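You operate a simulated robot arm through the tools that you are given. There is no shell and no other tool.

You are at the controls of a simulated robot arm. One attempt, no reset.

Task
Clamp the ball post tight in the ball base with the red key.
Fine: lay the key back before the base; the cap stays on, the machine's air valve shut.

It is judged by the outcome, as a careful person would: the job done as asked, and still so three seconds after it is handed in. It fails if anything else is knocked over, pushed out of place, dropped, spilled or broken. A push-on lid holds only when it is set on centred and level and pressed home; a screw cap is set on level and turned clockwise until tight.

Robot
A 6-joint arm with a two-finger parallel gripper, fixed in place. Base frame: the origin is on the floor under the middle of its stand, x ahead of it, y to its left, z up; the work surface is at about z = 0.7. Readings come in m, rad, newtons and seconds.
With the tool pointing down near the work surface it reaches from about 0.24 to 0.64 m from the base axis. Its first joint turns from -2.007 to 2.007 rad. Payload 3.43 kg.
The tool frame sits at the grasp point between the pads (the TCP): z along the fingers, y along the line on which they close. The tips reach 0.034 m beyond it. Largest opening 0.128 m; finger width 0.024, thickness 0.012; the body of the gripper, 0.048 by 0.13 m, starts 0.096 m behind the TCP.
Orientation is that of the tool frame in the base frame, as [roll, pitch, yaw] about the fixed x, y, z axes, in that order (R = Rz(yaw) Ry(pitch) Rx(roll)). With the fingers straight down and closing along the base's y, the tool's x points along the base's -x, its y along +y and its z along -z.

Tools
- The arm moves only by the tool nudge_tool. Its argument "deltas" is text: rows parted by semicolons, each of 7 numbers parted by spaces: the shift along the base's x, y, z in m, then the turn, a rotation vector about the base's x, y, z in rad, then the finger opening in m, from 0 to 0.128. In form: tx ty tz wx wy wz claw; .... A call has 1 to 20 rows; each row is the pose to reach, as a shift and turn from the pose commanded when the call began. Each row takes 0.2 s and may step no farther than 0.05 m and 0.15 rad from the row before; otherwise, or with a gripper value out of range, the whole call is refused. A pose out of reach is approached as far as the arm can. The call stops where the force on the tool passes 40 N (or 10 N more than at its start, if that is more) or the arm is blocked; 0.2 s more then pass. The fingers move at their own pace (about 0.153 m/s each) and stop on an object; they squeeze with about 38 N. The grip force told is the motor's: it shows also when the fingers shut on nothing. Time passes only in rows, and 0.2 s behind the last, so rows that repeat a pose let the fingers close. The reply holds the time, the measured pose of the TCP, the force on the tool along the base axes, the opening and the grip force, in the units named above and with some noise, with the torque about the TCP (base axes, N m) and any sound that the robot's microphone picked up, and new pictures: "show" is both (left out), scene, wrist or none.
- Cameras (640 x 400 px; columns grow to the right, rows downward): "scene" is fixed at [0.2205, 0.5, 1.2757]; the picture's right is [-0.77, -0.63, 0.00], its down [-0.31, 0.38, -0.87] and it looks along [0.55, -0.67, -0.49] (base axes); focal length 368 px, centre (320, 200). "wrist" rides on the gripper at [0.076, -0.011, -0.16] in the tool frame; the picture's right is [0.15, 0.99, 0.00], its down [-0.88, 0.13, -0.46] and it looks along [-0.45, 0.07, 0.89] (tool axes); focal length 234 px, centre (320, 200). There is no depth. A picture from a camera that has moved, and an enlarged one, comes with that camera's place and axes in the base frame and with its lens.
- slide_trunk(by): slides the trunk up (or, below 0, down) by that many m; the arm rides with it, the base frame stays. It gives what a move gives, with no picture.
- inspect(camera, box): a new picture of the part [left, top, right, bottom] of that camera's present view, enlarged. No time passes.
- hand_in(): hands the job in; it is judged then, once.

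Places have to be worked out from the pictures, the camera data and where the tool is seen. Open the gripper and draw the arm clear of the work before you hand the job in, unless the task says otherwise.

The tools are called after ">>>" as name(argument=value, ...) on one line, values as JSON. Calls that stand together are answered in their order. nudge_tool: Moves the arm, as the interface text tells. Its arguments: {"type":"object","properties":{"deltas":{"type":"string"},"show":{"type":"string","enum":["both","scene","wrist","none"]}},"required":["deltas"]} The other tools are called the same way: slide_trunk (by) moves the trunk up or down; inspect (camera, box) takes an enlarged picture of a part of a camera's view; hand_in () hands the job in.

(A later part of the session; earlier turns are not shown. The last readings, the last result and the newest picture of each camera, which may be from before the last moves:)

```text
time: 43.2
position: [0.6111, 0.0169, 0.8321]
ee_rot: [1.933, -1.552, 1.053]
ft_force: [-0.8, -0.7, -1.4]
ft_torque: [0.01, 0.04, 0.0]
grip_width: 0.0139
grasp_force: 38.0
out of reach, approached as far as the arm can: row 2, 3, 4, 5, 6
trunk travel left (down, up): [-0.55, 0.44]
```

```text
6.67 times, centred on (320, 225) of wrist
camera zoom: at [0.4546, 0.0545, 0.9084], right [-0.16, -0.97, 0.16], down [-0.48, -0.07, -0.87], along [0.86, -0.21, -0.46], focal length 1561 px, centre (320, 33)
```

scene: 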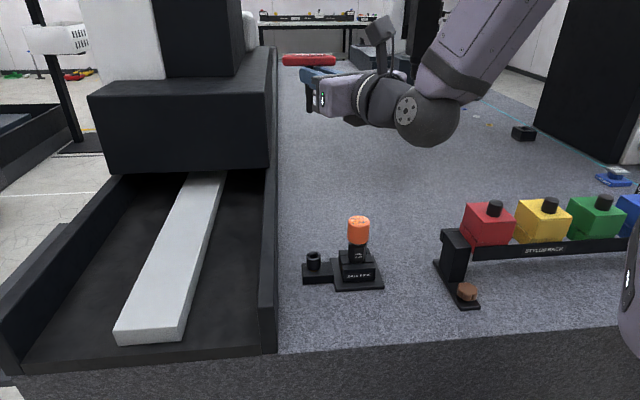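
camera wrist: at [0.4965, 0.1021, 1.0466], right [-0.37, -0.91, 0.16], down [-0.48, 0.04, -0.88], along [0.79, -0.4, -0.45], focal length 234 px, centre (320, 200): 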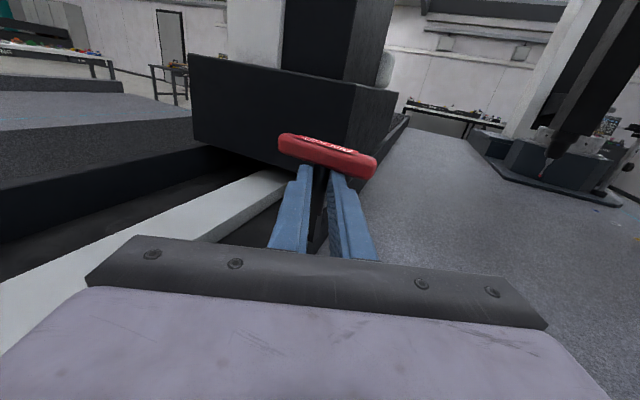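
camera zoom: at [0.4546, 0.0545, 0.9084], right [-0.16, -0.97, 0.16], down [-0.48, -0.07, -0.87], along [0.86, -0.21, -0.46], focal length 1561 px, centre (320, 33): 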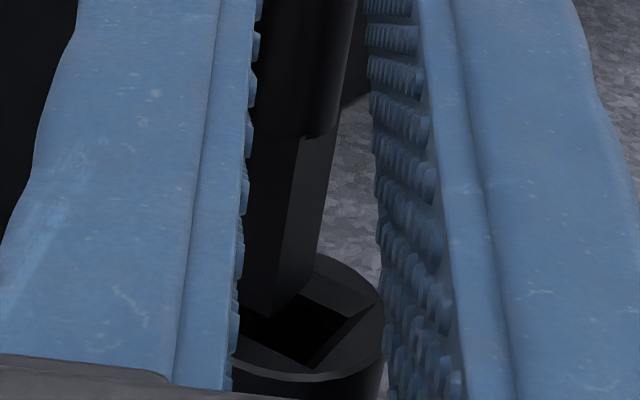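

The last joint ran out of travel as I lowered, and the tip drifted about 5 mm sideways without touching anything. I'll rise clear, restore the alignment, and do the lowering with the trunk so the joint angles don't change.

>>> nudge_tool(deltas="0 0 0.01 0 0 0 0.004; -0.001 -0.002 0.025 0 0 0 0.004; -0.0024 -0.0049 0.045 0 0 0 0.004; -0.0024 -0.0049 0.045 0 0 0 0.004", show="none")

>>> slide_trunk(by=-0.038)

>>> inspect(camera="scene", box=[303, 232, 328, 272])

>>> inspect(camera="wrist", box=[295, 195, 345, 255])

```text
time: 44.2
position: [0.6076, 0.0132, 0.8762]
ee_rot: [2.012, -1.559, 0.977]
ft_force: [-0.9, -0.3, -0.7]
ft_torque: [0.03, 0.02, 0.01]
grip_width: 0.0142
grasp_force: 37.9
trunk travel left (down, up): [-0.55, 0.44]
```

```text
time: 45.0
position: [0.608, 0.0124, 0.8389]
ee_rot: [1.988, -1.562, 1.001]
ft_force: [0.7, 0.0, -0.5]
ft_torque: [-0.02, 0.07, -0.01]
grip_width: 0.0139
grasp_force: 38.1
trunk travel left (down, up): [-0.512, 0.478]
```

```text
10.00 times, centred on (316, 252) of scene
camera zoom: at [0.2205, 0.5, 1.2757], right [-0.77, -0.63, 0.0], down [-0.31, 0.38, -0.87], along [0.55, -0.67, -0.49], focal length 3675 px, centre (365, -320)
```

zoom: 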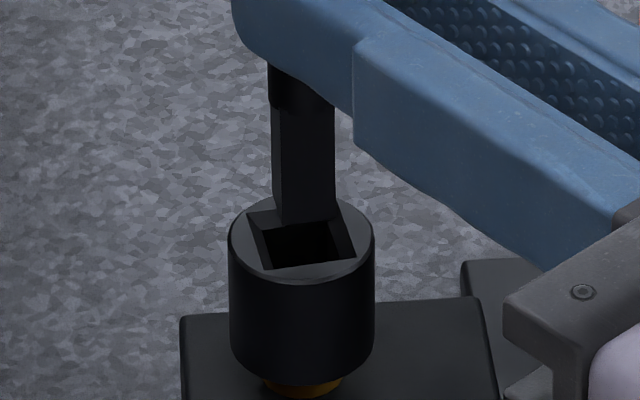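

```text
6.67 times, centred on (320, 225) of wrist
camera zoom: at [0.4513, 0.0483, 0.9143], right [-0.15, -0.98, 0.16], down [-0.47, -0.07, -0.88], along [0.87, -0.21, -0.45], focal length 1561 px, centre (320, 33)
```

zoom: 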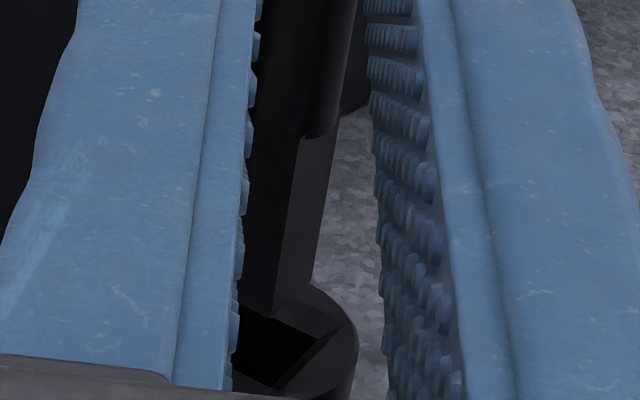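

Alignment is now within about 1 mm in both views. I'll lower with the trunk in small steps, checking force each time.

>>> slide_trunk(by=-0.012)

>>> inspect(camera="scene", box=[303, 232, 328, 272])

>>> inspect(camera="wrist", box=[295, 195, 345, 255])

```text
time: 45.6
position: [0.6088, 0.0123, 0.826]
ee_rot: [1.927, -1.562, 1.06]
ft_force: [1.6, -0.2, -0.5]
ft_torque: [-0.05, -0.14, 0.01]
grip_width: 0.0138
grasp_force: 38.0
trunk travel left (down, up): [-0.5, 0.49]
```

```text
10.00 times, centred on (316, 252) of scene
camera zoom: at [0.2205, 0.5, 1.2757], right [-0.77, -0.63, 0.0], down [-0.31, 0.38, -0.87], along [0.55, -0.67, -0.49], focal length 3675 px, centre (365, -320)
```

zoom: 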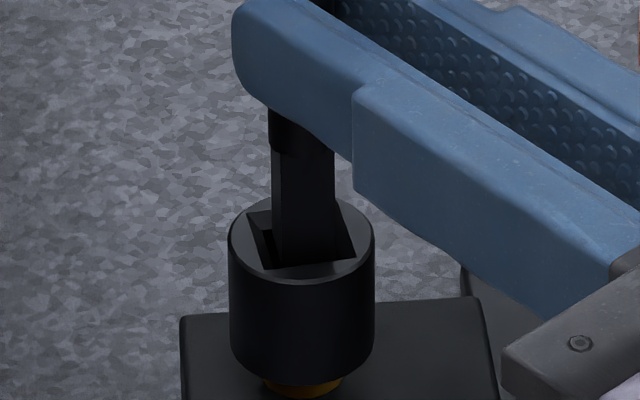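

```text
6.67 times, centred on (320, 225) of wrist
camera zoom: at [0.4515, 0.0482, 0.9024], right [-0.15, -0.98, 0.15], down [-0.47, -0.07, -0.88], along [0.87, -0.21, -0.45], focal length 1561 px, centre (320, 33)
```

zoom: 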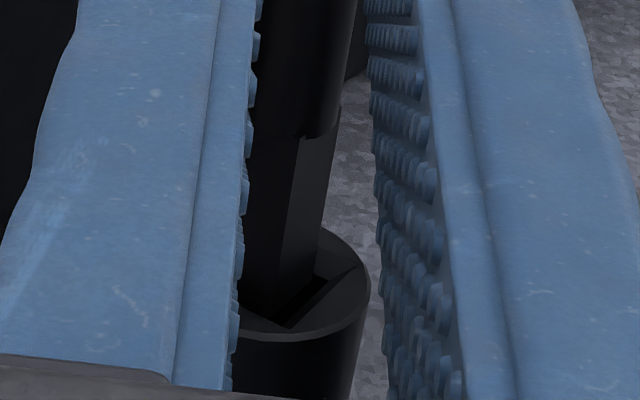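

The tip is inside the lead-in with only about 1.5 N of contact. Both views put it within about 1 mm of centre, so I'll nudge it slightly inward and keep lowering.

>>> nudge_tool(deltas="-0.0008 -0.0004 0 0 0 0 0.004; -0.0008 -0.0004 0 0 0 0 0.004", show="none")

>>> slide_trunk(by=-0.005)

>>> inspect(camera="scene", box=[303, 232, 328, 272])

>>> inspect(camera="wrist", box=[295, 195, 345, 255])

```text
time: 46.2
position: [0.6077, 0.0113, 0.8257]
ee_rot: [1.845, -1.562, 1.141]
ft_force: [4.7, -0.4, 2.3]
ft_torque: [-0.08, -0.32, 0.02]
grip_width: 0.0139
grasp_force: 38.2
trunk travel left (down, up): [-0.5, 0.49]
```

```text
time: 46.8
position: [0.6091, 0.0106, 0.8205]
ee_rot: [2.243, -1.56, 0.739]
ft_force: [9.5, -5.7, -0.8]
ft_torque: [-0.32, -0.55, -0.13]
grip_width: 0.0141
grasp_force: 38.4
trunk travel left (down, up): [-0.495, 0.495]
```

```text
10.00 times, centred on (316, 252) of scene
camera zoom: at [0.2205, 0.5, 1.2757], right [-0.77, -0.63, 0.0], down [-0.31, 0.38, -0.87], along [0.55, -0.67, -0.49], focal length 3675 px, centre (365, -320)
```

zoom: 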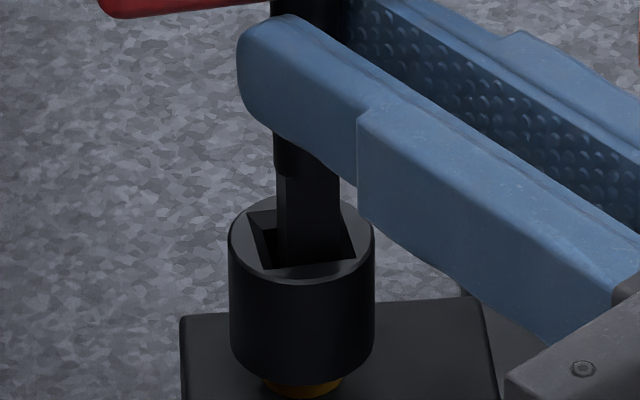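

```text
6.67 times, centred on (320, 225) of wrist
camera zoom: at [0.4517, 0.0471, 0.8961], right [-0.15, -0.98, 0.15], down [-0.48, -0.07, -0.88], along [0.87, -0.21, -0.46], focal length 1561 px, centre (320, 33)
```

zoom: 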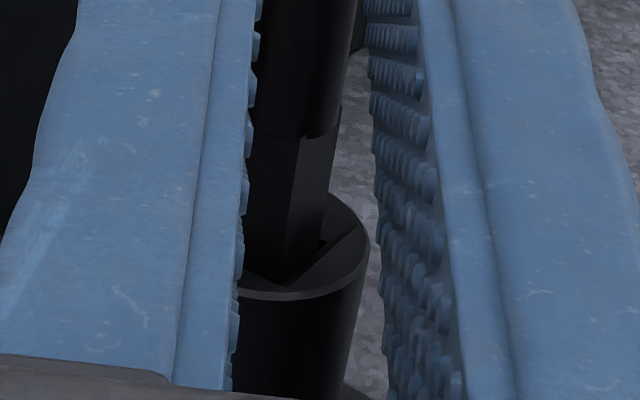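

The side force (9.5, -5.7 N) shows the tip leaning on the near wall. I'll yield in the force direction by (+0.0018, -0.001).

>>> nudge_tool(deltas="0.0009 -0.0005 0 0 0 0 0.004; 0.0018 -0.001 0 0 0 0 0.004; 0.0018 -0.001 0 0 0 0 0.004", show="none")

```text
time: 47.6
position: [0.6099, 0.0115, 0.8198]
ee_rot: [2.076, -1.561, 0.915]
ft_force: [0.1, -0.3, -1.1]
ft_torque: [-0.01, 0.04, -0.02]
grip_width: 0.0142
grasp_force: 38.0
trunk travel left (down, up): [-0.495, 0.495]
```

The side force is gone. I'll continue down 6 mm.

>>> slide_trunk(by=-0.006)

>>> inspect(camera="scene", box=[300, 225, 335, 275])

>>> inspect(camera="wrist", box=[295, 195, 345, 255])

```text
time: 48.1
position: [0.6102, 0.0108, 0.8148]
ee_rot: [1.991, -1.559, 0.996]
ft_force: [0.1, -0.4, -0.7]
ft_torque: [0.01, 0.07, 0.0]
grip_width: 0.0142
grasp_force: 37.8
trunk travel left (down, up): [-0.489, 0.501]
```

```text
8.00 times, centred on (318, 250) of scene
camera zoom: at [0.2205, 0.5, 1.2757], right [-0.77, -0.63, 0.0], down [-0.31, 0.38, -0.87], along [0.55, -0.67, -0.49], focal length 2940 px, centre (340, -200)
```

zoom: 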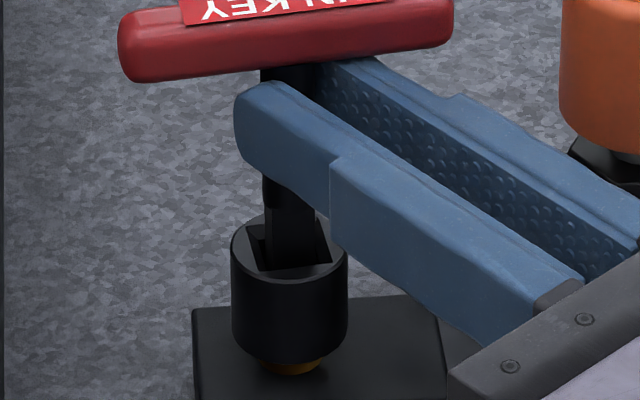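

```text
6.67 times, centred on (320, 225) of wrist
camera zoom: at [0.4523, 0.0474, 0.8913], right [-0.15, -0.98, 0.16], down [-0.47, -0.07, -0.88], along [0.87, -0.21, -0.45], focal length 1561 px, centre (320, 33)
```

zoom: 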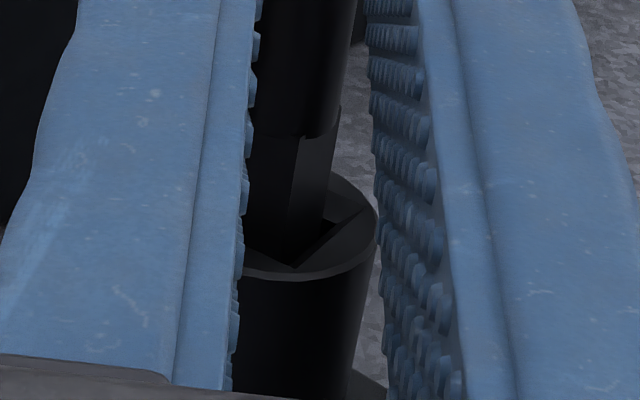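

No resistance; the square is about 15 mm into the socket. I'll lower another 6 mm to find the bottom.

>>> slide_trunk(by=-0.006)

```text
time: 48.7
position: [0.609, 0.0124, 0.8096]
ee_rot: [1.869, -1.563, 1.121]
ft_force: [0.2, -0.5, 0.3]
ft_torque: [0.01, -0.03, 0.0]
grip_width: 0.0142
grasp_force: 37.5
trunk travel left (down, up): [-0.483, 0.507]
```

>>> slide_trunk(by=-0.004)

>>> inspect(camera="scene", box=[300, 225, 335, 275])

>>> inspect(camera="wrist", box=[240, 110, 400, 260])

```text
time: 49.2
position: [0.6091, 0.0117, 0.8048]
ee_rot: [2.032, -1.561, 0.957]
ft_force: [0.4, -0.4, -0.3]
ft_torque: [-0.03, 0.03, 0.0]
grip_width: 0.0139
grasp_force: 38.5
trunk travel left (down, up): [-0.479, 0.511]
```

```text
8.00 times, centred on (318, 250) of scene
camera zoom: at [0.2205, 0.5, 1.2757], right [-0.77, -0.63, 0.0], down [-0.31, 0.38, -0.87], along [0.55, -0.67, -0.49], focal length 2940 px, centre (340, -200)
```

zoom: 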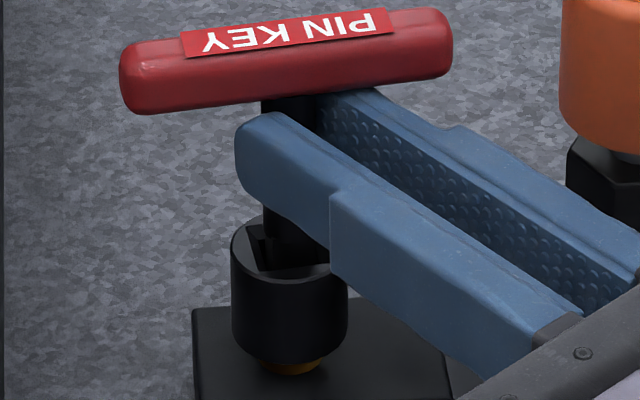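

```text
2.67 times, centred on (320, 185) of wrist
camera zoom: at [0.4524, 0.0474, 0.8812], right [-0.15, -0.98, 0.16], down [-0.48, -0.07, -0.88], along [0.87, -0.21, -0.45], focal length 624 px, centre (320, 240)
```

zoom: 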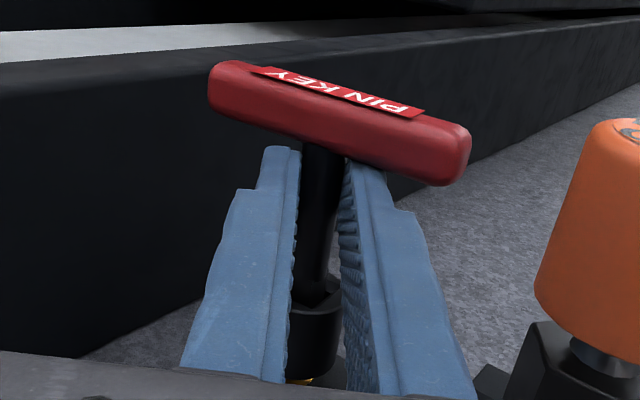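

Still free; the square is about 25 mm in. I'll continue in small steps until it bottoms.

>>> slide_trunk(by=-0.004)

```text
time: 49.7
position: [0.6072, 0.011, 0.8041]
ee_rot: [1.103, -1.564, 1.884]
ft_force: [-1.6, 0.3, 9.4]
ft_torque: [-0.06, -0.24, -0.03]
grip_width: 0.014
grasp_force: 38.0
trunk travel left (down, up): [-0.475, 0.515]
```

The key bottomed out (9 N upward at TCP z ≈ 0.804), so the square is fully seated. I'll relieve the push by 1 mm, then open the fingers to let the key stand in the socket.

>>> nudge_tool(deltas="0 0 0.001 0 0 0 0.004; 0 0 0.002 0 0 0 0.012; 0 0 0.002 0 0 0 0.02; 0 0 0.002 0 0 0 0.035; 0 0 0.002 0 0 0 0.045; 0 0 0.002 0 0 0 0.045", show="wrist")

>>> inspect(camera="scene", box=[290, 200, 370, 280])

```text
time: 51.1
position: [0.6099, 0.0102, 0.8027]
ee_rot: [1.987, -1.56, 0.998]
ft_force: [0.2, 0.4, 0.4]
ft_torque: [-0.02, 0.03, 0.01]
grip_width: 0.0452
grasp_force: 0.0
trunk travel left (down, up): [-0.475, 0.515]
camera wrist: at [0.4523, 0.0476, 0.8795], right [-0.15, -0.98, 0.16], down [-0.47, -0.07, -0.88], along [0.87, -0.21, -0.45], focal length 234 px, centre (320, 200)
```

wrist: 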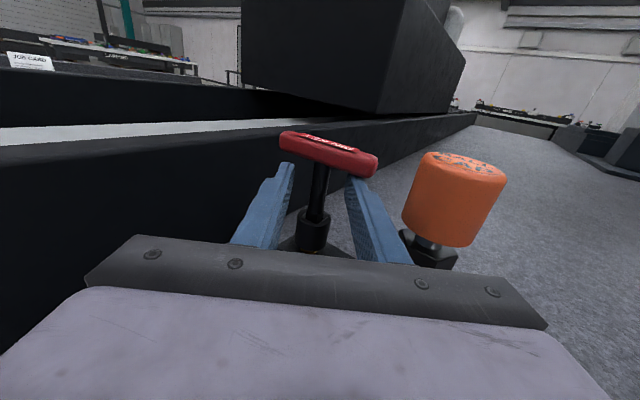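

```text
5.00 times, centred on (330, 240) of scene
camera zoom: at [0.2205, 0.5, 1.2757], right [-0.77, -0.63, 0.0], down [-0.31, 0.38, -0.87], along [0.55, -0.67, -0.49], focal length 1838 px, centre (270, 0)
```

zoom: 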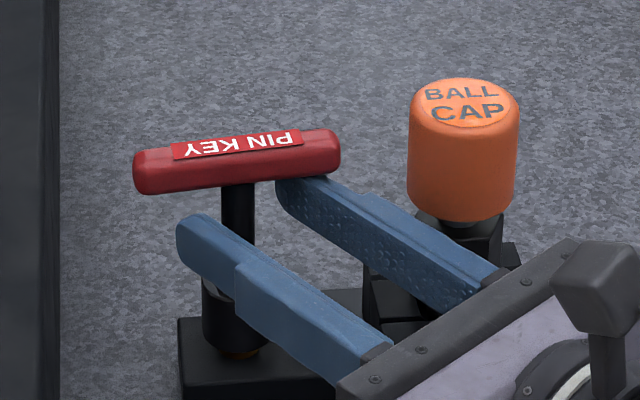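

The key stands upright and seated in the socket. I'll back the fingers straight out along the tool axis, clear of the key and cap.

>>> nudge_tool(deltas="-0.0148 0.0023 0 0 0 0 0.045; -0.0296 0.0046 0 0 0 0 0.045; -0.0444 0.0069 0 0 0 0 0.045; -0.0444 0.0069 0 0 0 0 0.045", show="scene")

```text
time: 52.1
position: [0.566, 0.0185, 0.8038]
ee_rot: [1.981, -1.563, 1.006]
ft_force: [0.3, 0.2, 0.3]
ft_torque: [0.02, -0.01, -0.01]
grip_width: 0.0453
grasp_force: 0.0
trunk travel left (down, up): [-0.475, 0.515]
```

scene: 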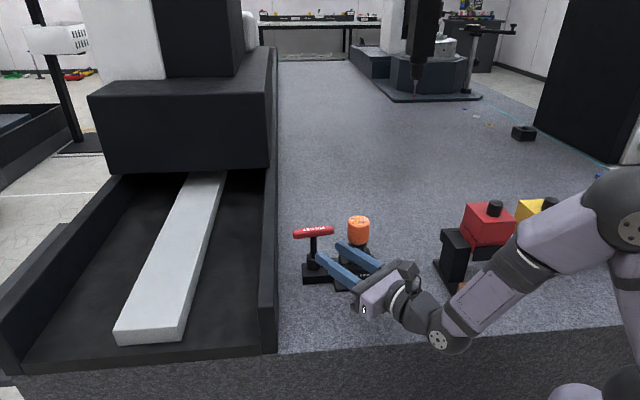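

The fingers are clear of the shaft. I'll retreat a bit more and raise the trunk 0.30 m to get well above everything before re-orienting.

>>> nudge_tool(deltas="-0.0148 0.0023 0 0 0 0 0.045; -0.025 0.004 0 0 0 0 0.045; -0.025 0.004 0 0 0 0 0.045", show="none")

>>> slide_trunk(by=0.3)

>>> inspect(camera="scene", box=[0, 0, 640, 400])

>>> inspect(camera="scene", box=[285, 205, 385, 295])

```text
time: 52.9
position: [0.5399, 0.0219, 0.8032]
ee_rot: [1.975, -1.562, 1.016]
ft_force: [0.4, -0.4, -0.2]
ft_torque: [0.0, 0.02, 0.03]
grip_width: 0.0453
grasp_force: 0.0
trunk travel left (down, up): [-0.475, 0.515]
```

```text
time: 55.9
position: [0.5404, 0.022, 1.1032]
ee_rot: [1.987, -1.56, 1.002]
ft_force: [-0.2, 0.2, 0.5]
ft_torque: [-0.03, -0.02, -0.01]
grip_width: 0.0451
grasp_force: 0.2
trunk travel left (down, up): [-0.775, 0.215]
```

```text
1.00 times, centred on (320, 200) of scene (not enlarged: the box is as wide or as high as the picture)
camera zoom: at [0.2205, 0.5, 1.2757], right [-0.77, -0.63, 0.0], down [-0.31, 0.38, -0.87], along [0.55, -0.67, -0.49], focal length 368 px, centre (320, 200)
```

zoom: 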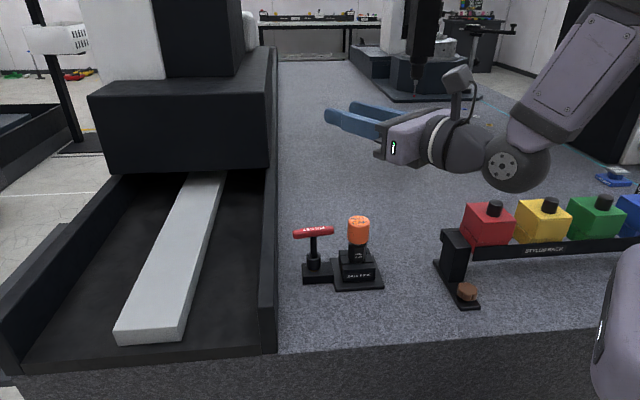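

```text
4.44 times, centred on (335, 250) of scene
camera zoom: at [0.2205, 0.5, 1.2757], right [-0.77, -0.63, 0.0], down [-0.31, 0.38, -0.87], along [0.55, -0.67, -0.49], focal length 1633 px, centre (253, -22)
```

zoom: 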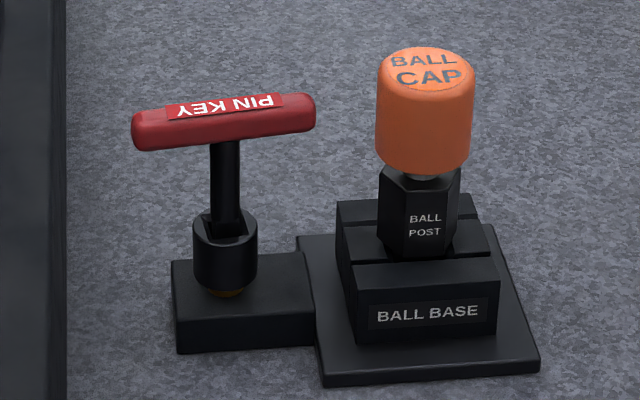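

The key stands upright in the socket at about 52°, and the cap and base are undisturbed. Now I re-orient to tool-down, retracing the earlier path: first roll and turn back into the arm's plane.

>>> nudge_tool(deltas="0.012 0.014 -0.01 -0.1004 0.0002 0.0595 0.045; 0.024 0.027 -0.02 -0.2008 0.0004 0.1189 0.045; 0.036 0.041 -0.03 -0.3012 0.0005 0.1784 0.045; 0.048 0.054 -0.04 -0.4016 0.0007 0.2378 0.045; 0.06 0.068 -0.05 -0.502 0.0009 0.2973 0.045; 0.06 0.068 -0.05 -0.502 0.0009 0.2973 0.045", show="none")

```text
time: 57.3
position: [0.5994, 0.0903, 1.0525]
ee_rot: [1.577, -1.06, 1.714]
ft_force: [0.9, -0.1, -0.8]
ft_torque: [0.01, 0.01, 0.0]
grip_width: 0.045
grasp_force: 0.1
trunk travel left (down, up): [-0.775, 0.215]
```

That pose was reached. Now I pitch the tool back down in-plane.

>>> nudge_tool(deltas="-0.006 -0.001 0 -0.0213 0.1412 0 0.045; -0.012 -0.002 0 -0.0426 0.2825 0 0.045; -0.018 -0.003 0 -0.0638 0.4237 0 0.045; -0.024 -0.004 0 -0.0851 0.5649 0 0.045; -0.03 -0.005 0 -0.1064 0.7062 0 0.045; -0.036 -0.006 0 -0.1277 0.8474 0 0.045; -0.042 -0.007 0 -0.149 0.9887 0 0.045; -0.048 -0.008 0 -0.1702 1.1299 0 0.045; -0.054 -0.009 0 -0.1915 1.2711 0 0.045; -0.06 -0.01 0 -0.2128 1.4124 0 0.045; -0.06 -0.01 0 -0.2341 1.5536 0 0.045; -0.06 -0.01 0 -0.2341 1.5536 0 0.045", show="scene")

```text
time: 59.9
position: [0.5393, 0.0806, 1.0535]
ee_rot: [-3.14, 0.003, 0.657]
ft_force: [-0.2, 0.3, 0.0]
ft_torque: [0.0, 0.04, 0.0]
grip_width: 0.0452
grasp_force: 0.0
out of reach, approached as far as the arm can: row 5
trunk travel left (down, up): [-0.775, 0.215]
```

scene: 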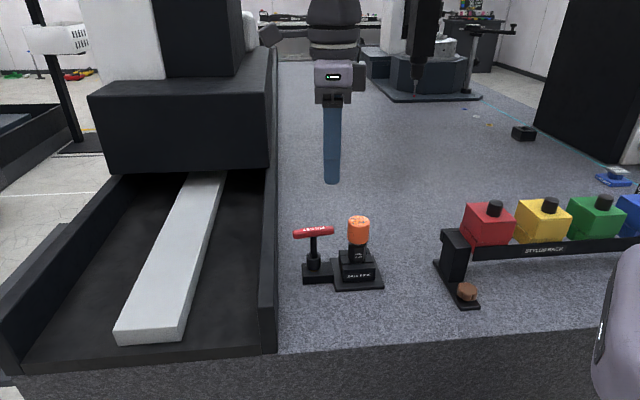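

The tool is vertical again. I'll unwind the wrist positively toward yaw ≈ 4.05, which lines the fingers up across the handle and leaves over 200° of clockwise travel.

>>> nudge_tool(deltas="0.004 -0.004 0 0 0 0.148 0.045; 0.008 -0.008 0 0 0 0.296 0.045; 0.012 -0.012 0 0 0 0.444 0.045; 0.016 -0.016 0 0 0 0.592 0.045; 0.02 -0.02 0 0 0 0.74 0.045; 0.024 -0.024 0 0 0 0.888 0.045; 0.028 -0.028 0 0 0 1.036 0.045; 0.032 -0.032 0 0 0 1.184 0.045; 0.036 -0.036 0 0 0 1.332 0.045; 0.04 -0.04 0 0 0 1.48 0.045; 0.044 -0.044 0 0 0 1.628 0.045; 0.048 -0.048 0 0 0 1.776 0.045", show="none")

>>> nudge_tool(deltas="0.004 -0.002 -0.004 0 0 0.147 0.045; 0.008 -0.004 -0.008 0 0 0.294 0.045; 0.012 -0.006 -0.012 0 0 0.441 0.045; 0.016 -0.008 -0.016 0 0 0.588 0.045; 0.02 -0.01 -0.02 0 0 0.735 0.045; 0.024 -0.012 -0.024 0 0 0.882 0.045; 0.028 -0.014 -0.028 0 0 1.029 0.045; 0.032 -0.016 -0.032 0 0 1.176 0.045; 0.036 -0.018 -0.036 0 0 1.323 0.045; 0.04 -0.02 -0.04 0 0 1.47 0.045; 0.044 -0.022 -0.044 0 0 1.617 0.045; 0.044 -0.022 -0.044 0 0 1.617 0.045", show="both")

```text
time: 62.5
position: [0.5889, 0.0328, 1.0527]
ee_rot: [-3.139, 0.003, 2.437]
ft_force: [0.6, -0.5, 0.4]
ft_torque: [0.03, 0.01, 0.03]
grip_width: 0.0448
grasp_force: 0.1
trunk travel left (down, up): [-0.775, 0.215]
```

```text
time: 65.1
position: [0.6323, 0.0096, 1.0102]
ee_rot: [-3.139, 0.002, -2.227]
ft_force: [-0.4, -0.2, -0.6]
ft_torque: [-0.02, 0.01, -0.03]
grip_width: 0.045
grasp_force: 0.0
trunk travel left (down, up): [-0.775, 0.215]
camera wrist: at [0.5935, -0.0575, 1.1688], right [-0.87, 0.49, 0.0], down [0.43, 0.77, 0.46], along [0.23, 0.4, -0.89], focal length 234 px, centre (320, 200)
```

scene: 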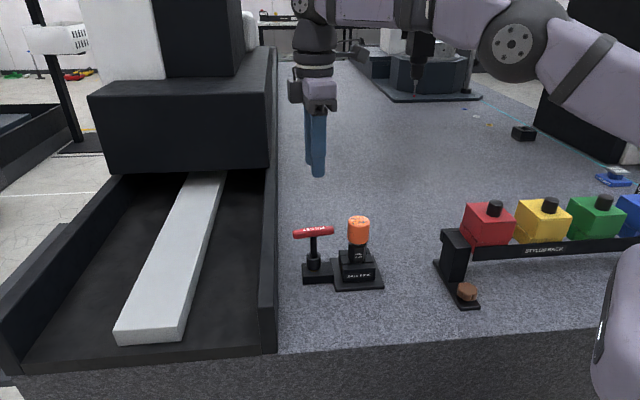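
wrist: 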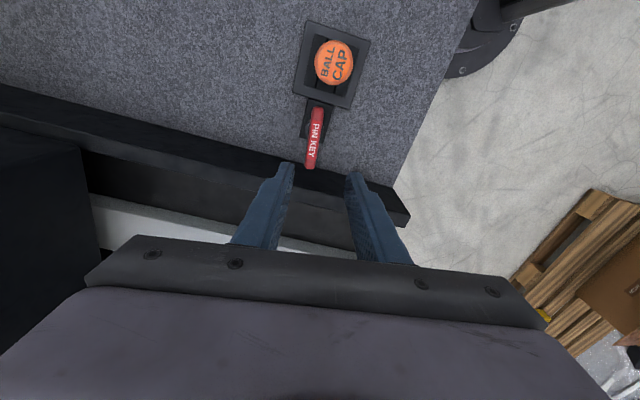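

The handle is in view, lined up between the fingers. I'll zoom in to measure its position and heading.

>>> inspect(camera="wrist", box=[270, 85, 370, 185])

```text
4.00 times, centred on (320, 135) of wrist
camera zoom: at [0.5935, -0.0575, 1.1688], right [-0.87, 0.49, 0.0], down [0.43, 0.77, 0.46], along [0.23, 0.4, -0.89], focal length 937 px, centre (320, 460)
```

zoom: 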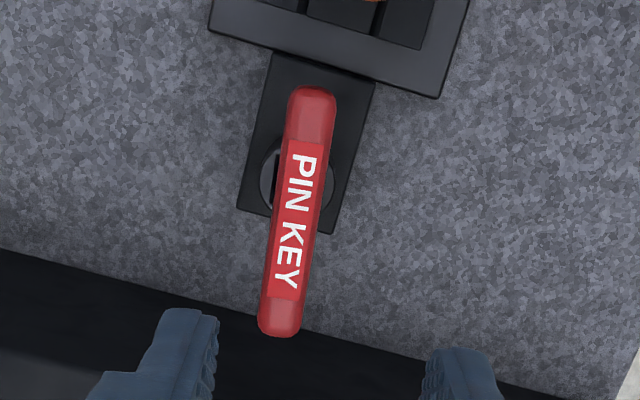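

The handle is aligned with the tool's x axis within a fraction of a degree, about 7 mm off laterally. I'll centre on it and descend to z ≈ 0.90 first.

>>> nudge_tool(deltas="0.0053 -0.0054 -0.03 0 0 0 0.045; 0.0053 -0.0054 -0.07 0 0 0 0.045; 0.0053 -0.0054 -0.11 0 0 0 0.045; 0.0053 -0.0054 -0.11 0 0 0 0.045", show="wrist")

>>> inspect(camera="wrist", box=[260, 85, 390, 215])

>>> inspect(camera="scene", box=[260, 140, 420, 300])

```text
time: 66.1
position: [0.6381, 0.0051, 0.8992]
ee_rot: [-3.139, 0.004, -2.233]
ft_force: [0.2, 0.1, 0.1]
ft_torque: [0.0, -0.02, -0.01]
grip_width: 0.045
grasp_force: 0.0
trunk travel left (down, up): [-0.775, 0.215]
camera wrist: at [0.5987, -0.0622, 1.0589], right [-0.87, 0.49, 0.0], down [0.44, 0.77, 0.46], along [0.23, 0.4, -0.89], focal length 234 px, centre (320, 200)
```

wrist: 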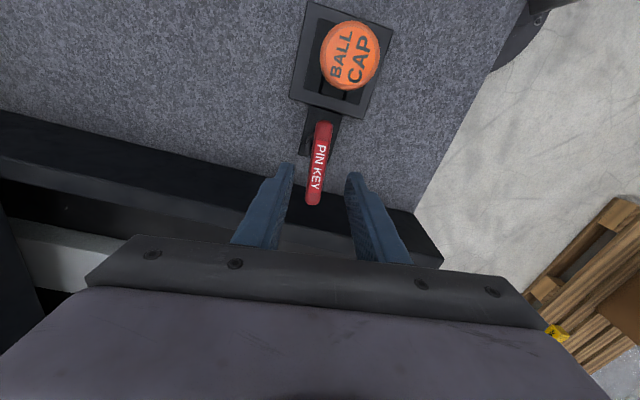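

```text
3.08 times, centred on (325, 150) of wrist
camera zoom: at [0.5987, -0.0622, 1.0589], right [-0.87, 0.49, 0.0], down [0.44, 0.77, 0.46], along [0.23, 0.4, -0.89], focal length 720 px, centre (305, 354)
```

zoom: 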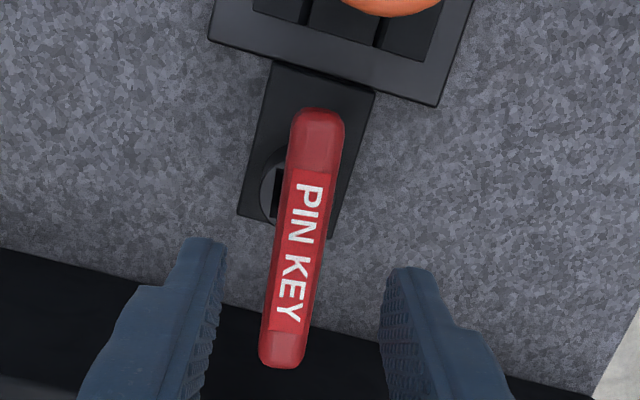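

```text
2.50 times, centred on (340, 220) of scene
camera zoom: at [0.2205, 0.5, 1.2757], right [-0.77, -0.63, 0.0], down [-0.31, 0.38, -0.87], along [0.55, -0.67, -0.49], focal length 919 px, centre (270, 150)
```

zoom: 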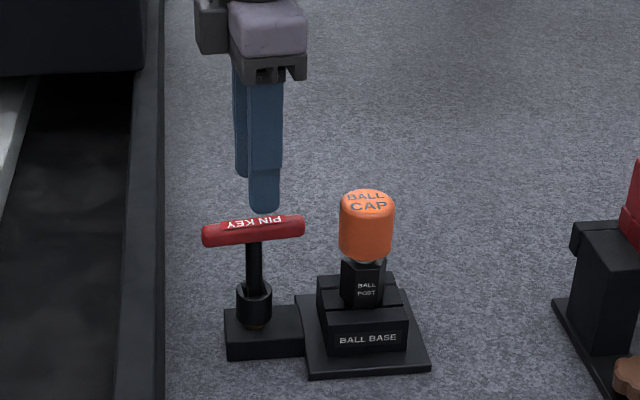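

The handle centre is within 2 mm of the TCP and upright over the socket axis. I'll descend to z ≈ 0.838 so the pads straddle the bar, then close on it.

>>> nudge_tool(deltas="0.0005 -0.0007 -0.02 0 0 0 0.045; 0.0005 -0.0007 -0.04 0 0 0 0.045; 0.0005 -0.0007 -0.061 0 0 0 0.045; 0.0005 -0.0007 -0.061 0 0 0 0.03; 0.0005 -0.0007 -0.061 0 0 0 0.022; 0.0005 -0.0007 -0.061 0 0 0 0.022", show="none")

>>> inspect(camera="wrist", box=[260, 100, 390, 230])

>>> inspect(camera="scene", box=[280, 190, 380, 290])

```text
time: 67.5
position: [0.6395, 0.0044, 0.8381]
ee_rot: [-3.14, 0.002, -2.234]
ft_force: [0.5, 0.1, 0.4]
ft_torque: [0.0, -0.02, 0.01]
grip_width: 0.0222
grasp_force: 0.2
trunk travel left (down, up): [-0.775, 0.215]
```

```text
3.08 times, centred on (325, 165) of wrist
camera zoom: at [0.6004, -0.0632, 0.9977], right [-0.87, 0.49, 0.0], down [0.44, 0.77, 0.46], along [0.23, 0.4, -0.89], focal length 720 px, centre (305, 308)
```

zoom: 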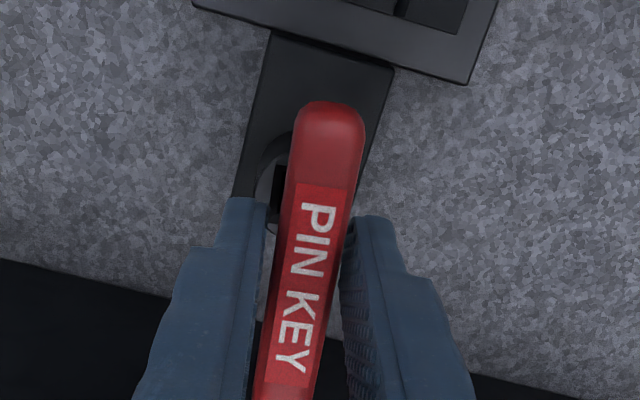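

```text
4.00 times, centred on (330, 240) of scene
camera zoom: at [0.2205, 0.5, 1.2757], right [-0.77, -0.63, 0.0], down [-0.31, 0.38, -0.87], along [0.55, -0.67, -0.49], focal length 1470 px, centre (280, 40)
```

zoom: 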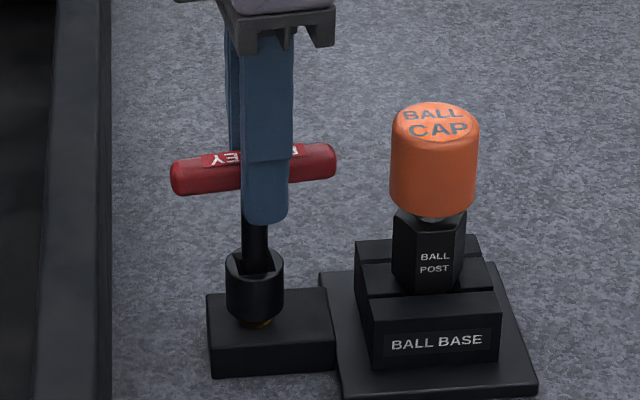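

The fingers straddle the bar nicely. I'll close on it.

>>> nudge_tool(deltas="0 0 0 0 0 0 0.016; 0 0 0 0 0 0 0.01; 0 0 0 0 0 0 0.004; 0 0 0 0 0 0 0.004", show="none")

>>> inspect(camera="wrist", box=[260, 100, 390, 230])

>>> inspect(camera="scene", box=[280, 190, 380, 290])

```text
time: 68.5
position: [0.6394, 0.0034, 0.8383]
ee_rot: [-3.14, 0.002, -2.231]
ft_force: [-0.1, -0.4, 0.1]
ft_torque: [0.03, -0.01, -0.02]
grip_width: 0.0161
grasp_force: 38.2
trunk travel left (down, up): [-0.775, 0.215]
```

```text
3.08 times, centred on (325, 165) of wrist
camera zoom: at [0.6004, -0.0632, 0.9977], right [-0.87, 0.49, 0.0], down [0.44, 0.77, 0.46], along [0.23, 0.4, -0.89], focal length 720 px, centre (305, 308)
```

zoom: 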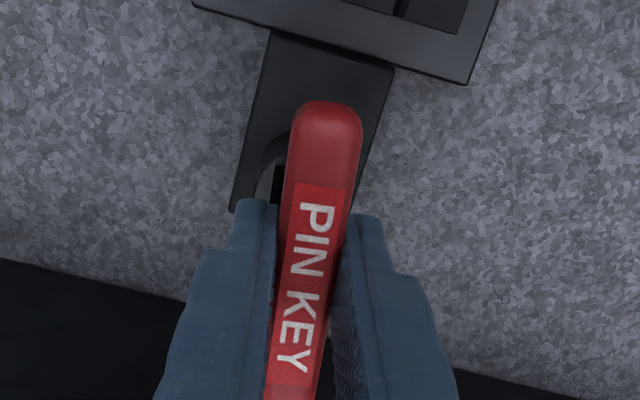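

```text
4.00 times, centred on (330, 240) of scene
camera zoom: at [0.2205, 0.5, 1.2757], right [-0.77, -0.63, 0.0], down [-0.31, 0.38, -0.87], along [0.55, -0.67, -0.49], focal length 1470 px, centre (280, 40)
```

zoom: 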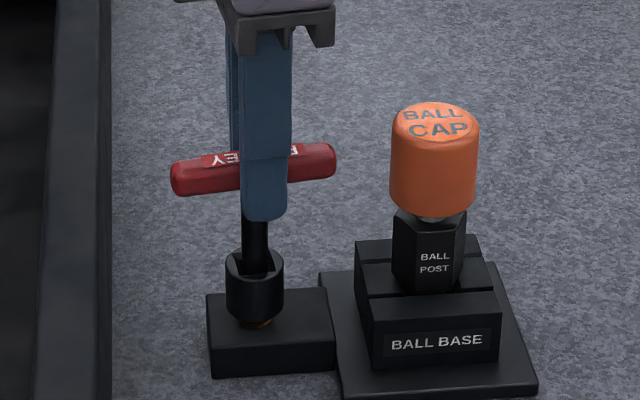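

Solid grip at 16.1 mm. Now I turn clockwise as seen from above (negative yaw), 0.36 rad first, reading the torque.

>>> nudge_tool(deltas="0 0 0 0 0 -0.06 0.004; 0 0 0 0 0 -0.12 0.004; 0 0 0 0 0 -0.18 0.004; 0 0 0 0 0 -0.24 0.004; 0 0 0 0 0 -0.3 0.004; 0 0 0 0 0 -0.36 0.004", show="scene")

>>> inspect(camera="scene", box=[290, 215, 350, 285])

```text
time: 69.9
position: [0.639, 0.0043, 0.8374]
ee_rot: [-3.141, 0.006, -2.591]
ft_force: [3.1, 1.0, 0.2]
ft_torque: [0.1, -0.13, 0.02]
grip_width: 0.0161
grasp_force: 37.9
trunk travel left (down, up): [-0.775, 0.215]
```

scene: 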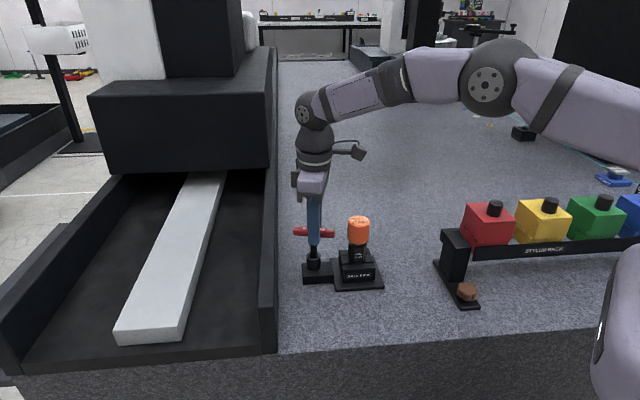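

```text
5.71 times, centred on (320, 250) of scene
camera zoom: at [0.2205, 0.5, 1.2757], right [-0.77, -0.63, 0.0], down [-0.31, 0.38, -0.87], along [0.55, -0.67, -0.49], focal length 2100 px, centre (320, -86)
```

zoom: 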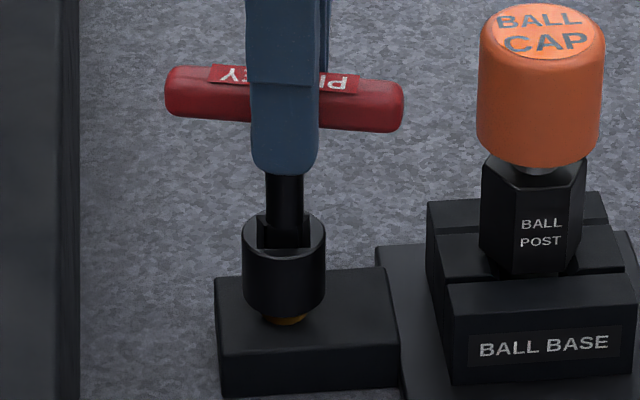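

It turns freely so far (torque 0.02 N·m). I'll continue clockwise another 0.9 rad.

>>> nudge_tool(deltas="0 0 0 0 0 -0.1 0.004; 0 0 0 0 0 -0.2 0.004; 0 0 0 0 0 -0.3 0.004; 0 0 0 0 0 -0.4 0.004; 0 0 0 0 0 -0.5 0.004; 0 0 0 0 0 -0.6 0.004; 0 0 0 0 0 -0.7 0.004; 0 0 0 0 0 -0.8 0.004; 0 0 0 0 0 -0.9 0.004", show="none")

>>> inspect(camera="scene", box=[290, 215, 350, 285])

```text
time: 71.9
position: [0.6381, 0.004, 0.8381]
ee_rot: [-3.14, 0.002, 2.789]
ft_force: [2.4, 6.1, -0.2]
ft_torque: [0.49, -0.13, 0.07]
grip_width: 0.0159
grasp_force: 37.9
trunk travel left (down, up): [-0.775, 0.215]
```

```text
5.71 times, centred on (320, 250) of scene
camera zoom: at [0.2205, 0.5, 1.2757], right [-0.77, -0.63, 0.0], down [-0.31, 0.38, -0.87], along [0.55, -0.67, -0.49], focal length 2100 px, centre (320, -86)
```

zoom: 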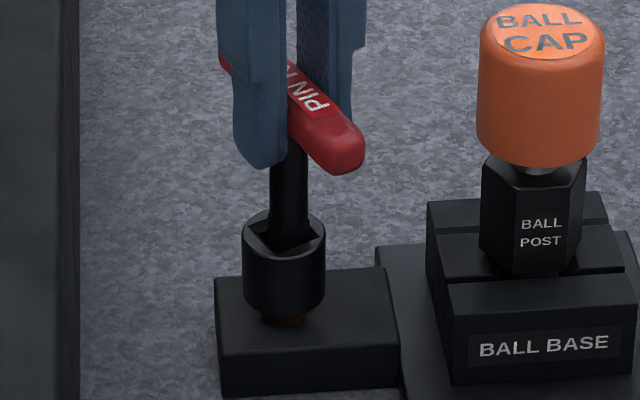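

The socket is turning with the key, and the exposed orange neck is getting smaller. A small side load (2, 6 N) says my turning axis is about 1 mm off, so I'll correct that and continue another 0.9 rad.

>>> nudge_tool(deltas="0.0004 0.0011 0 0 0 0 0.004; 0.0004 0.0011 0 0 0 -0.1 0.004; 0.0004 0.0011 0 0 0 -0.2 0.004; 0.0004 0.0011 0 0 0 -0.3 0.004; 0.0004 0.0011 0 0 0 -0.4 0.004; 0.0004 0.0011 0 0 0 -0.5 0.004; 0.0004 0.0011 0 0 0 -0.6 0.004; 0.0004 0.0011 0 0 0 -0.7 0.004; 0.0004 0.0011 0 0 0 -0.8 0.004; 0.0004 0.0011 0 0 0 -0.9 0.004", show="none")

>>> inspect(camera="scene", box=[290, 215, 350, 285])

```text
time: 74.1
position: [0.6385, 0.0064, 0.8385]
ee_rot: [3.141, 0.004, 1.887]
ft_force: [8.7, 13.9, 0.4]
ft_torque: [1.05, -0.34, 0.29]
grip_width: 0.0166
grasp_force: 38.2
trunk travel left (down, up): [-0.775, 0.215]
```

```text
5.71 times, centred on (320, 250) of scene
camera zoom: at [0.2205, 0.5, 1.2757], right [-0.77, -0.63, 0.0], down [-0.31, 0.38, -0.87], along [0.55, -0.67, -0.49], focal length 2100 px, centre (320, -86)
```

zoom: 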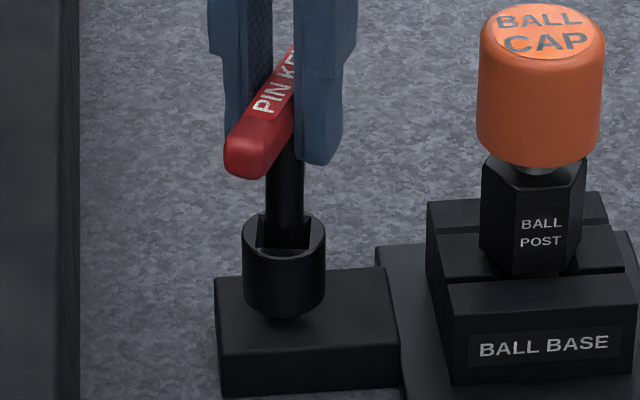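

The orange neck is now hidden and torque is starting to build (0.29 N·m). I'll relieve the growing side force first, shifting toward it.

>>> nudge_tool(deltas="0.0006 0.001 0 0 0 0 0.004; 0.0013 0.0021 0 0 0 0 0.004; 0.0013 0.0021 0 0 0 0 0.004", show="none")

```text
time: 74.9
position: [0.6391, 0.0078, 0.8392]
ee_rot: [-3.136, 0.006, 1.891]
ft_force: [4.7, 8.4, -0.6]
ft_torque: [0.67, -0.18, 0.2]
grip_width: 0.0163
grasp_force: 38.2
trunk travel left (down, up): [-0.775, 0.215]
```

>>> inspect(camera="wrist", box=[240, 90, 400, 250])

>>> inspect(camera="scene", box=[290, 215, 350, 285])

```text
2.50 times, centred on (320, 170) of wrist
camera zoom: at [0.6048, 0.0764, 0.998], right [0.89, 0.45, 0.0], down [0.4, -0.79, 0.46], along [0.2, -0.41, -0.89], focal length 585 px, centre (320, 275)
```

zoom: 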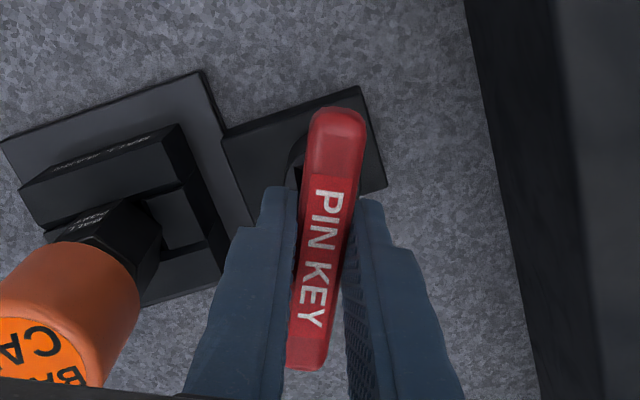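

```text
5.71 times, centred on (320, 250) of scene
camera zoom: at [0.2205, 0.5, 1.2757], right [-0.77, -0.63, 0.0], down [-0.31, 0.38, -0.87], along [0.55, -0.67, -0.49], focal length 2100 px, centre (320, -86)
```

zoom: 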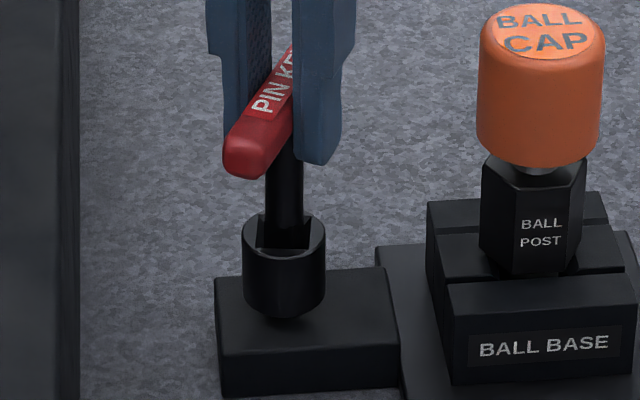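

The handle is centred in the grip, but the side load acts at the tip, so the key was gripped with a slight lean. I'll open briefly to let it settle upright, then re-centre and regrip.

>>> nudge_tool(deltas="0 0 0 0 0 0 0.02; 0 0 0 0 0 0 0.032; 0 0 0 0 0 0 0.032; 0 0 0 0 0 0 0.032", show="none")

>>> inspect(camera="wrist", box=[240, 90, 400, 250])

>>> inspect(camera="scene", box=[290, 215, 350, 285])

```text
time: 75.9
position: [0.6405, 0.0071, 0.8388]
ee_rot: [-3.14, 0.001, 1.892]
ft_force: [-0.3, -0.2, 0.7]
ft_torque: [0.02, 0.01, 0.0]
grip_width: 0.0319
grasp_force: 0.1
trunk travel left (down, up): [-0.775, 0.215]
```

```text
2.50 times, centred on (320, 170) of wrist
camera zoom: at [0.6044, 0.0757, 0.9986], right [0.89, 0.45, 0.0], down [0.4, -0.79, 0.46], along [0.21, -0.41, -0.89], focal length 585 px, centre (320, 275)
```

zoom: 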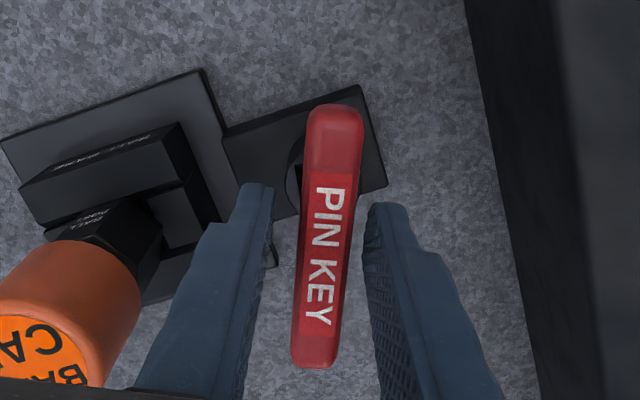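

```text
5.71 times, centred on (320, 250) of scene
camera zoom: at [0.2205, 0.5, 1.2757], right [-0.77, -0.63, 0.0], down [-0.31, 0.38, -0.87], along [0.55, -0.67, -0.49], focal length 2100 px, centre (320, -86)
```

zoom: 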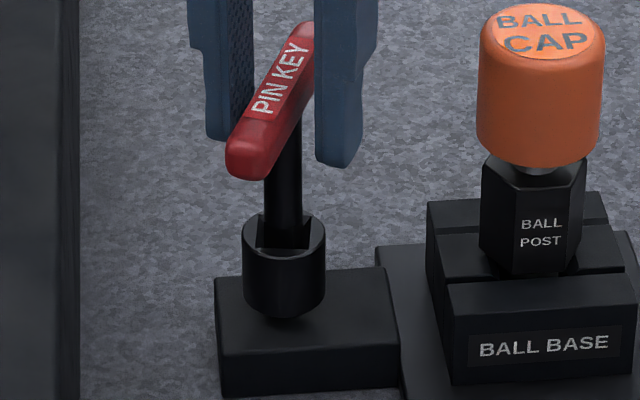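

Released, the key settled upright with no load. I'll re-centre 2 mm toward the right finger, match the handle angle (+0.08 rad) and regrip.

>>> nudge_tool(deltas="0.001 0.0003 0 0 0 0.04 0.032; 0.0019 0.0006 0 0 0 0.08 0.032; 0.0019 0.0006 0 0 0 0.08 0.024; 0.0019 0.0006 0 0 0 0.08 0.018; 0.0019 0.0006 0 0 0 0.08 0.01; 0.0019 0.0006 0 0 0 0.08 0.004; 0.0019 0.0006 0 0 0 0.08 0.004", show="none")

>>> inspect(camera="wrist", box=[240, 90, 400, 250])

```text
time: 77.5
position: [0.6417, 0.0069, 0.8373]
ee_rot: [-3.139, 0.003, 1.972]
ft_force: [-0.6, -0.9, 0.8]
ft_torque: [-0.03, 0.09, -0.01]
grip_width: 0.0161
grasp_force: 38.2
trunk travel left (down, up): [-0.775, 0.215]
```

```text
2.50 times, centred on (320, 170) of wrist
camera zoom: at [0.601, 0.0731, 0.9978], right [0.85, 0.52, 0.0], down [0.46, -0.76, 0.46], along [0.24, -0.39, -0.89], focal length 585 px, centre (320, 275)
```

zoom: 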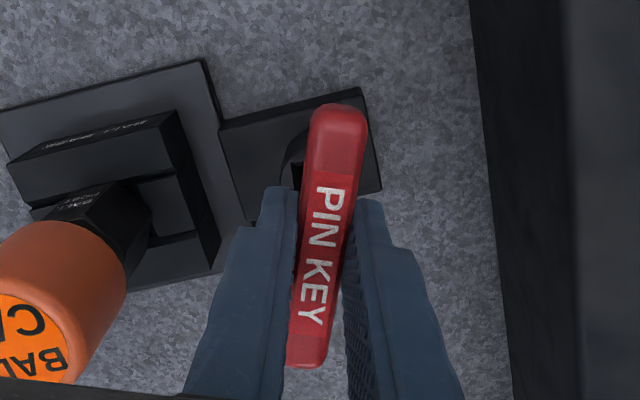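

Clean grip with almost no load. I continue clockwise in small steps and watch the torque.

>>> nudge_tool(deltas="0 0 0 0 0 -0.06 0.004; 0 0 0 0 0 -0.12 0.004; 0 0 0 0 0 -0.18 0.004; 0 0 0 0 0 -0.24 0.004; 0 0 0 0 0 -0.3 0.004", show="none")

```text
time: 78.7
position: [0.6424, 0.0075, 0.8379]
ee_rot: [-3.139, 0.002, 1.671]
ft_force: [-0.4, -4.8, -1.9]
ft_torque: [0.29, -0.1, 0.6]
grip_width: 0.0161
grasp_force: 38.1
trunk travel left (down, up): [-0.775, 0.215]
```

Torque rose to 0.6 N·m. I'll check that the socket is turning with the key and look at the gap under the head.

>>> inspect(camera="scene", box=[300, 235, 330, 285])

>>> inspect(camera="wrist", box=[240, 90, 400, 250])

```text
8.00 times, centred on (315, 260) of scene
camera zoom: at [0.2205, 0.5, 1.2757], right [-0.77, -0.63, 0.0], down [-0.31, 0.38, -0.87], along [0.55, -0.67, -0.49], focal length 2940 px, centre (360, -280)
```

zoom: 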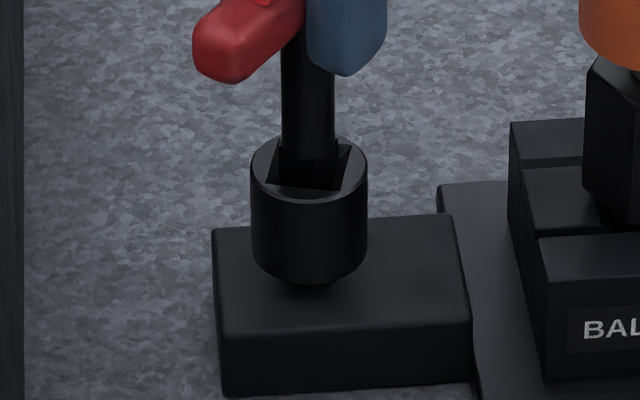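

```text
2.50 times, centred on (320, 170) of wrist
camera zoom: at [0.6221, 0.0819, 0.9978], right [0.97, 0.24, 0.0], down [0.22, -0.86, 0.46], along [0.11, -0.45, -0.89], focal length 585 px, centre (320, 275)
```

zoom: 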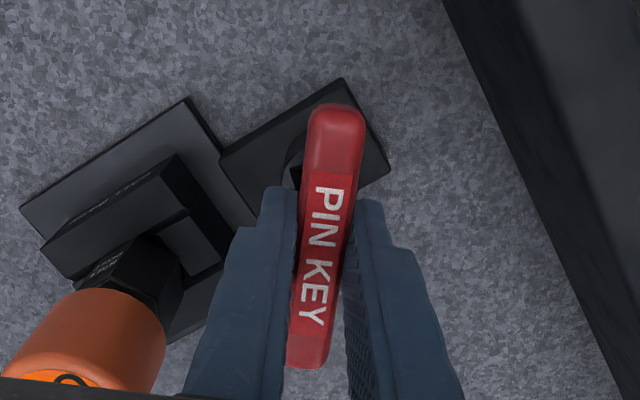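

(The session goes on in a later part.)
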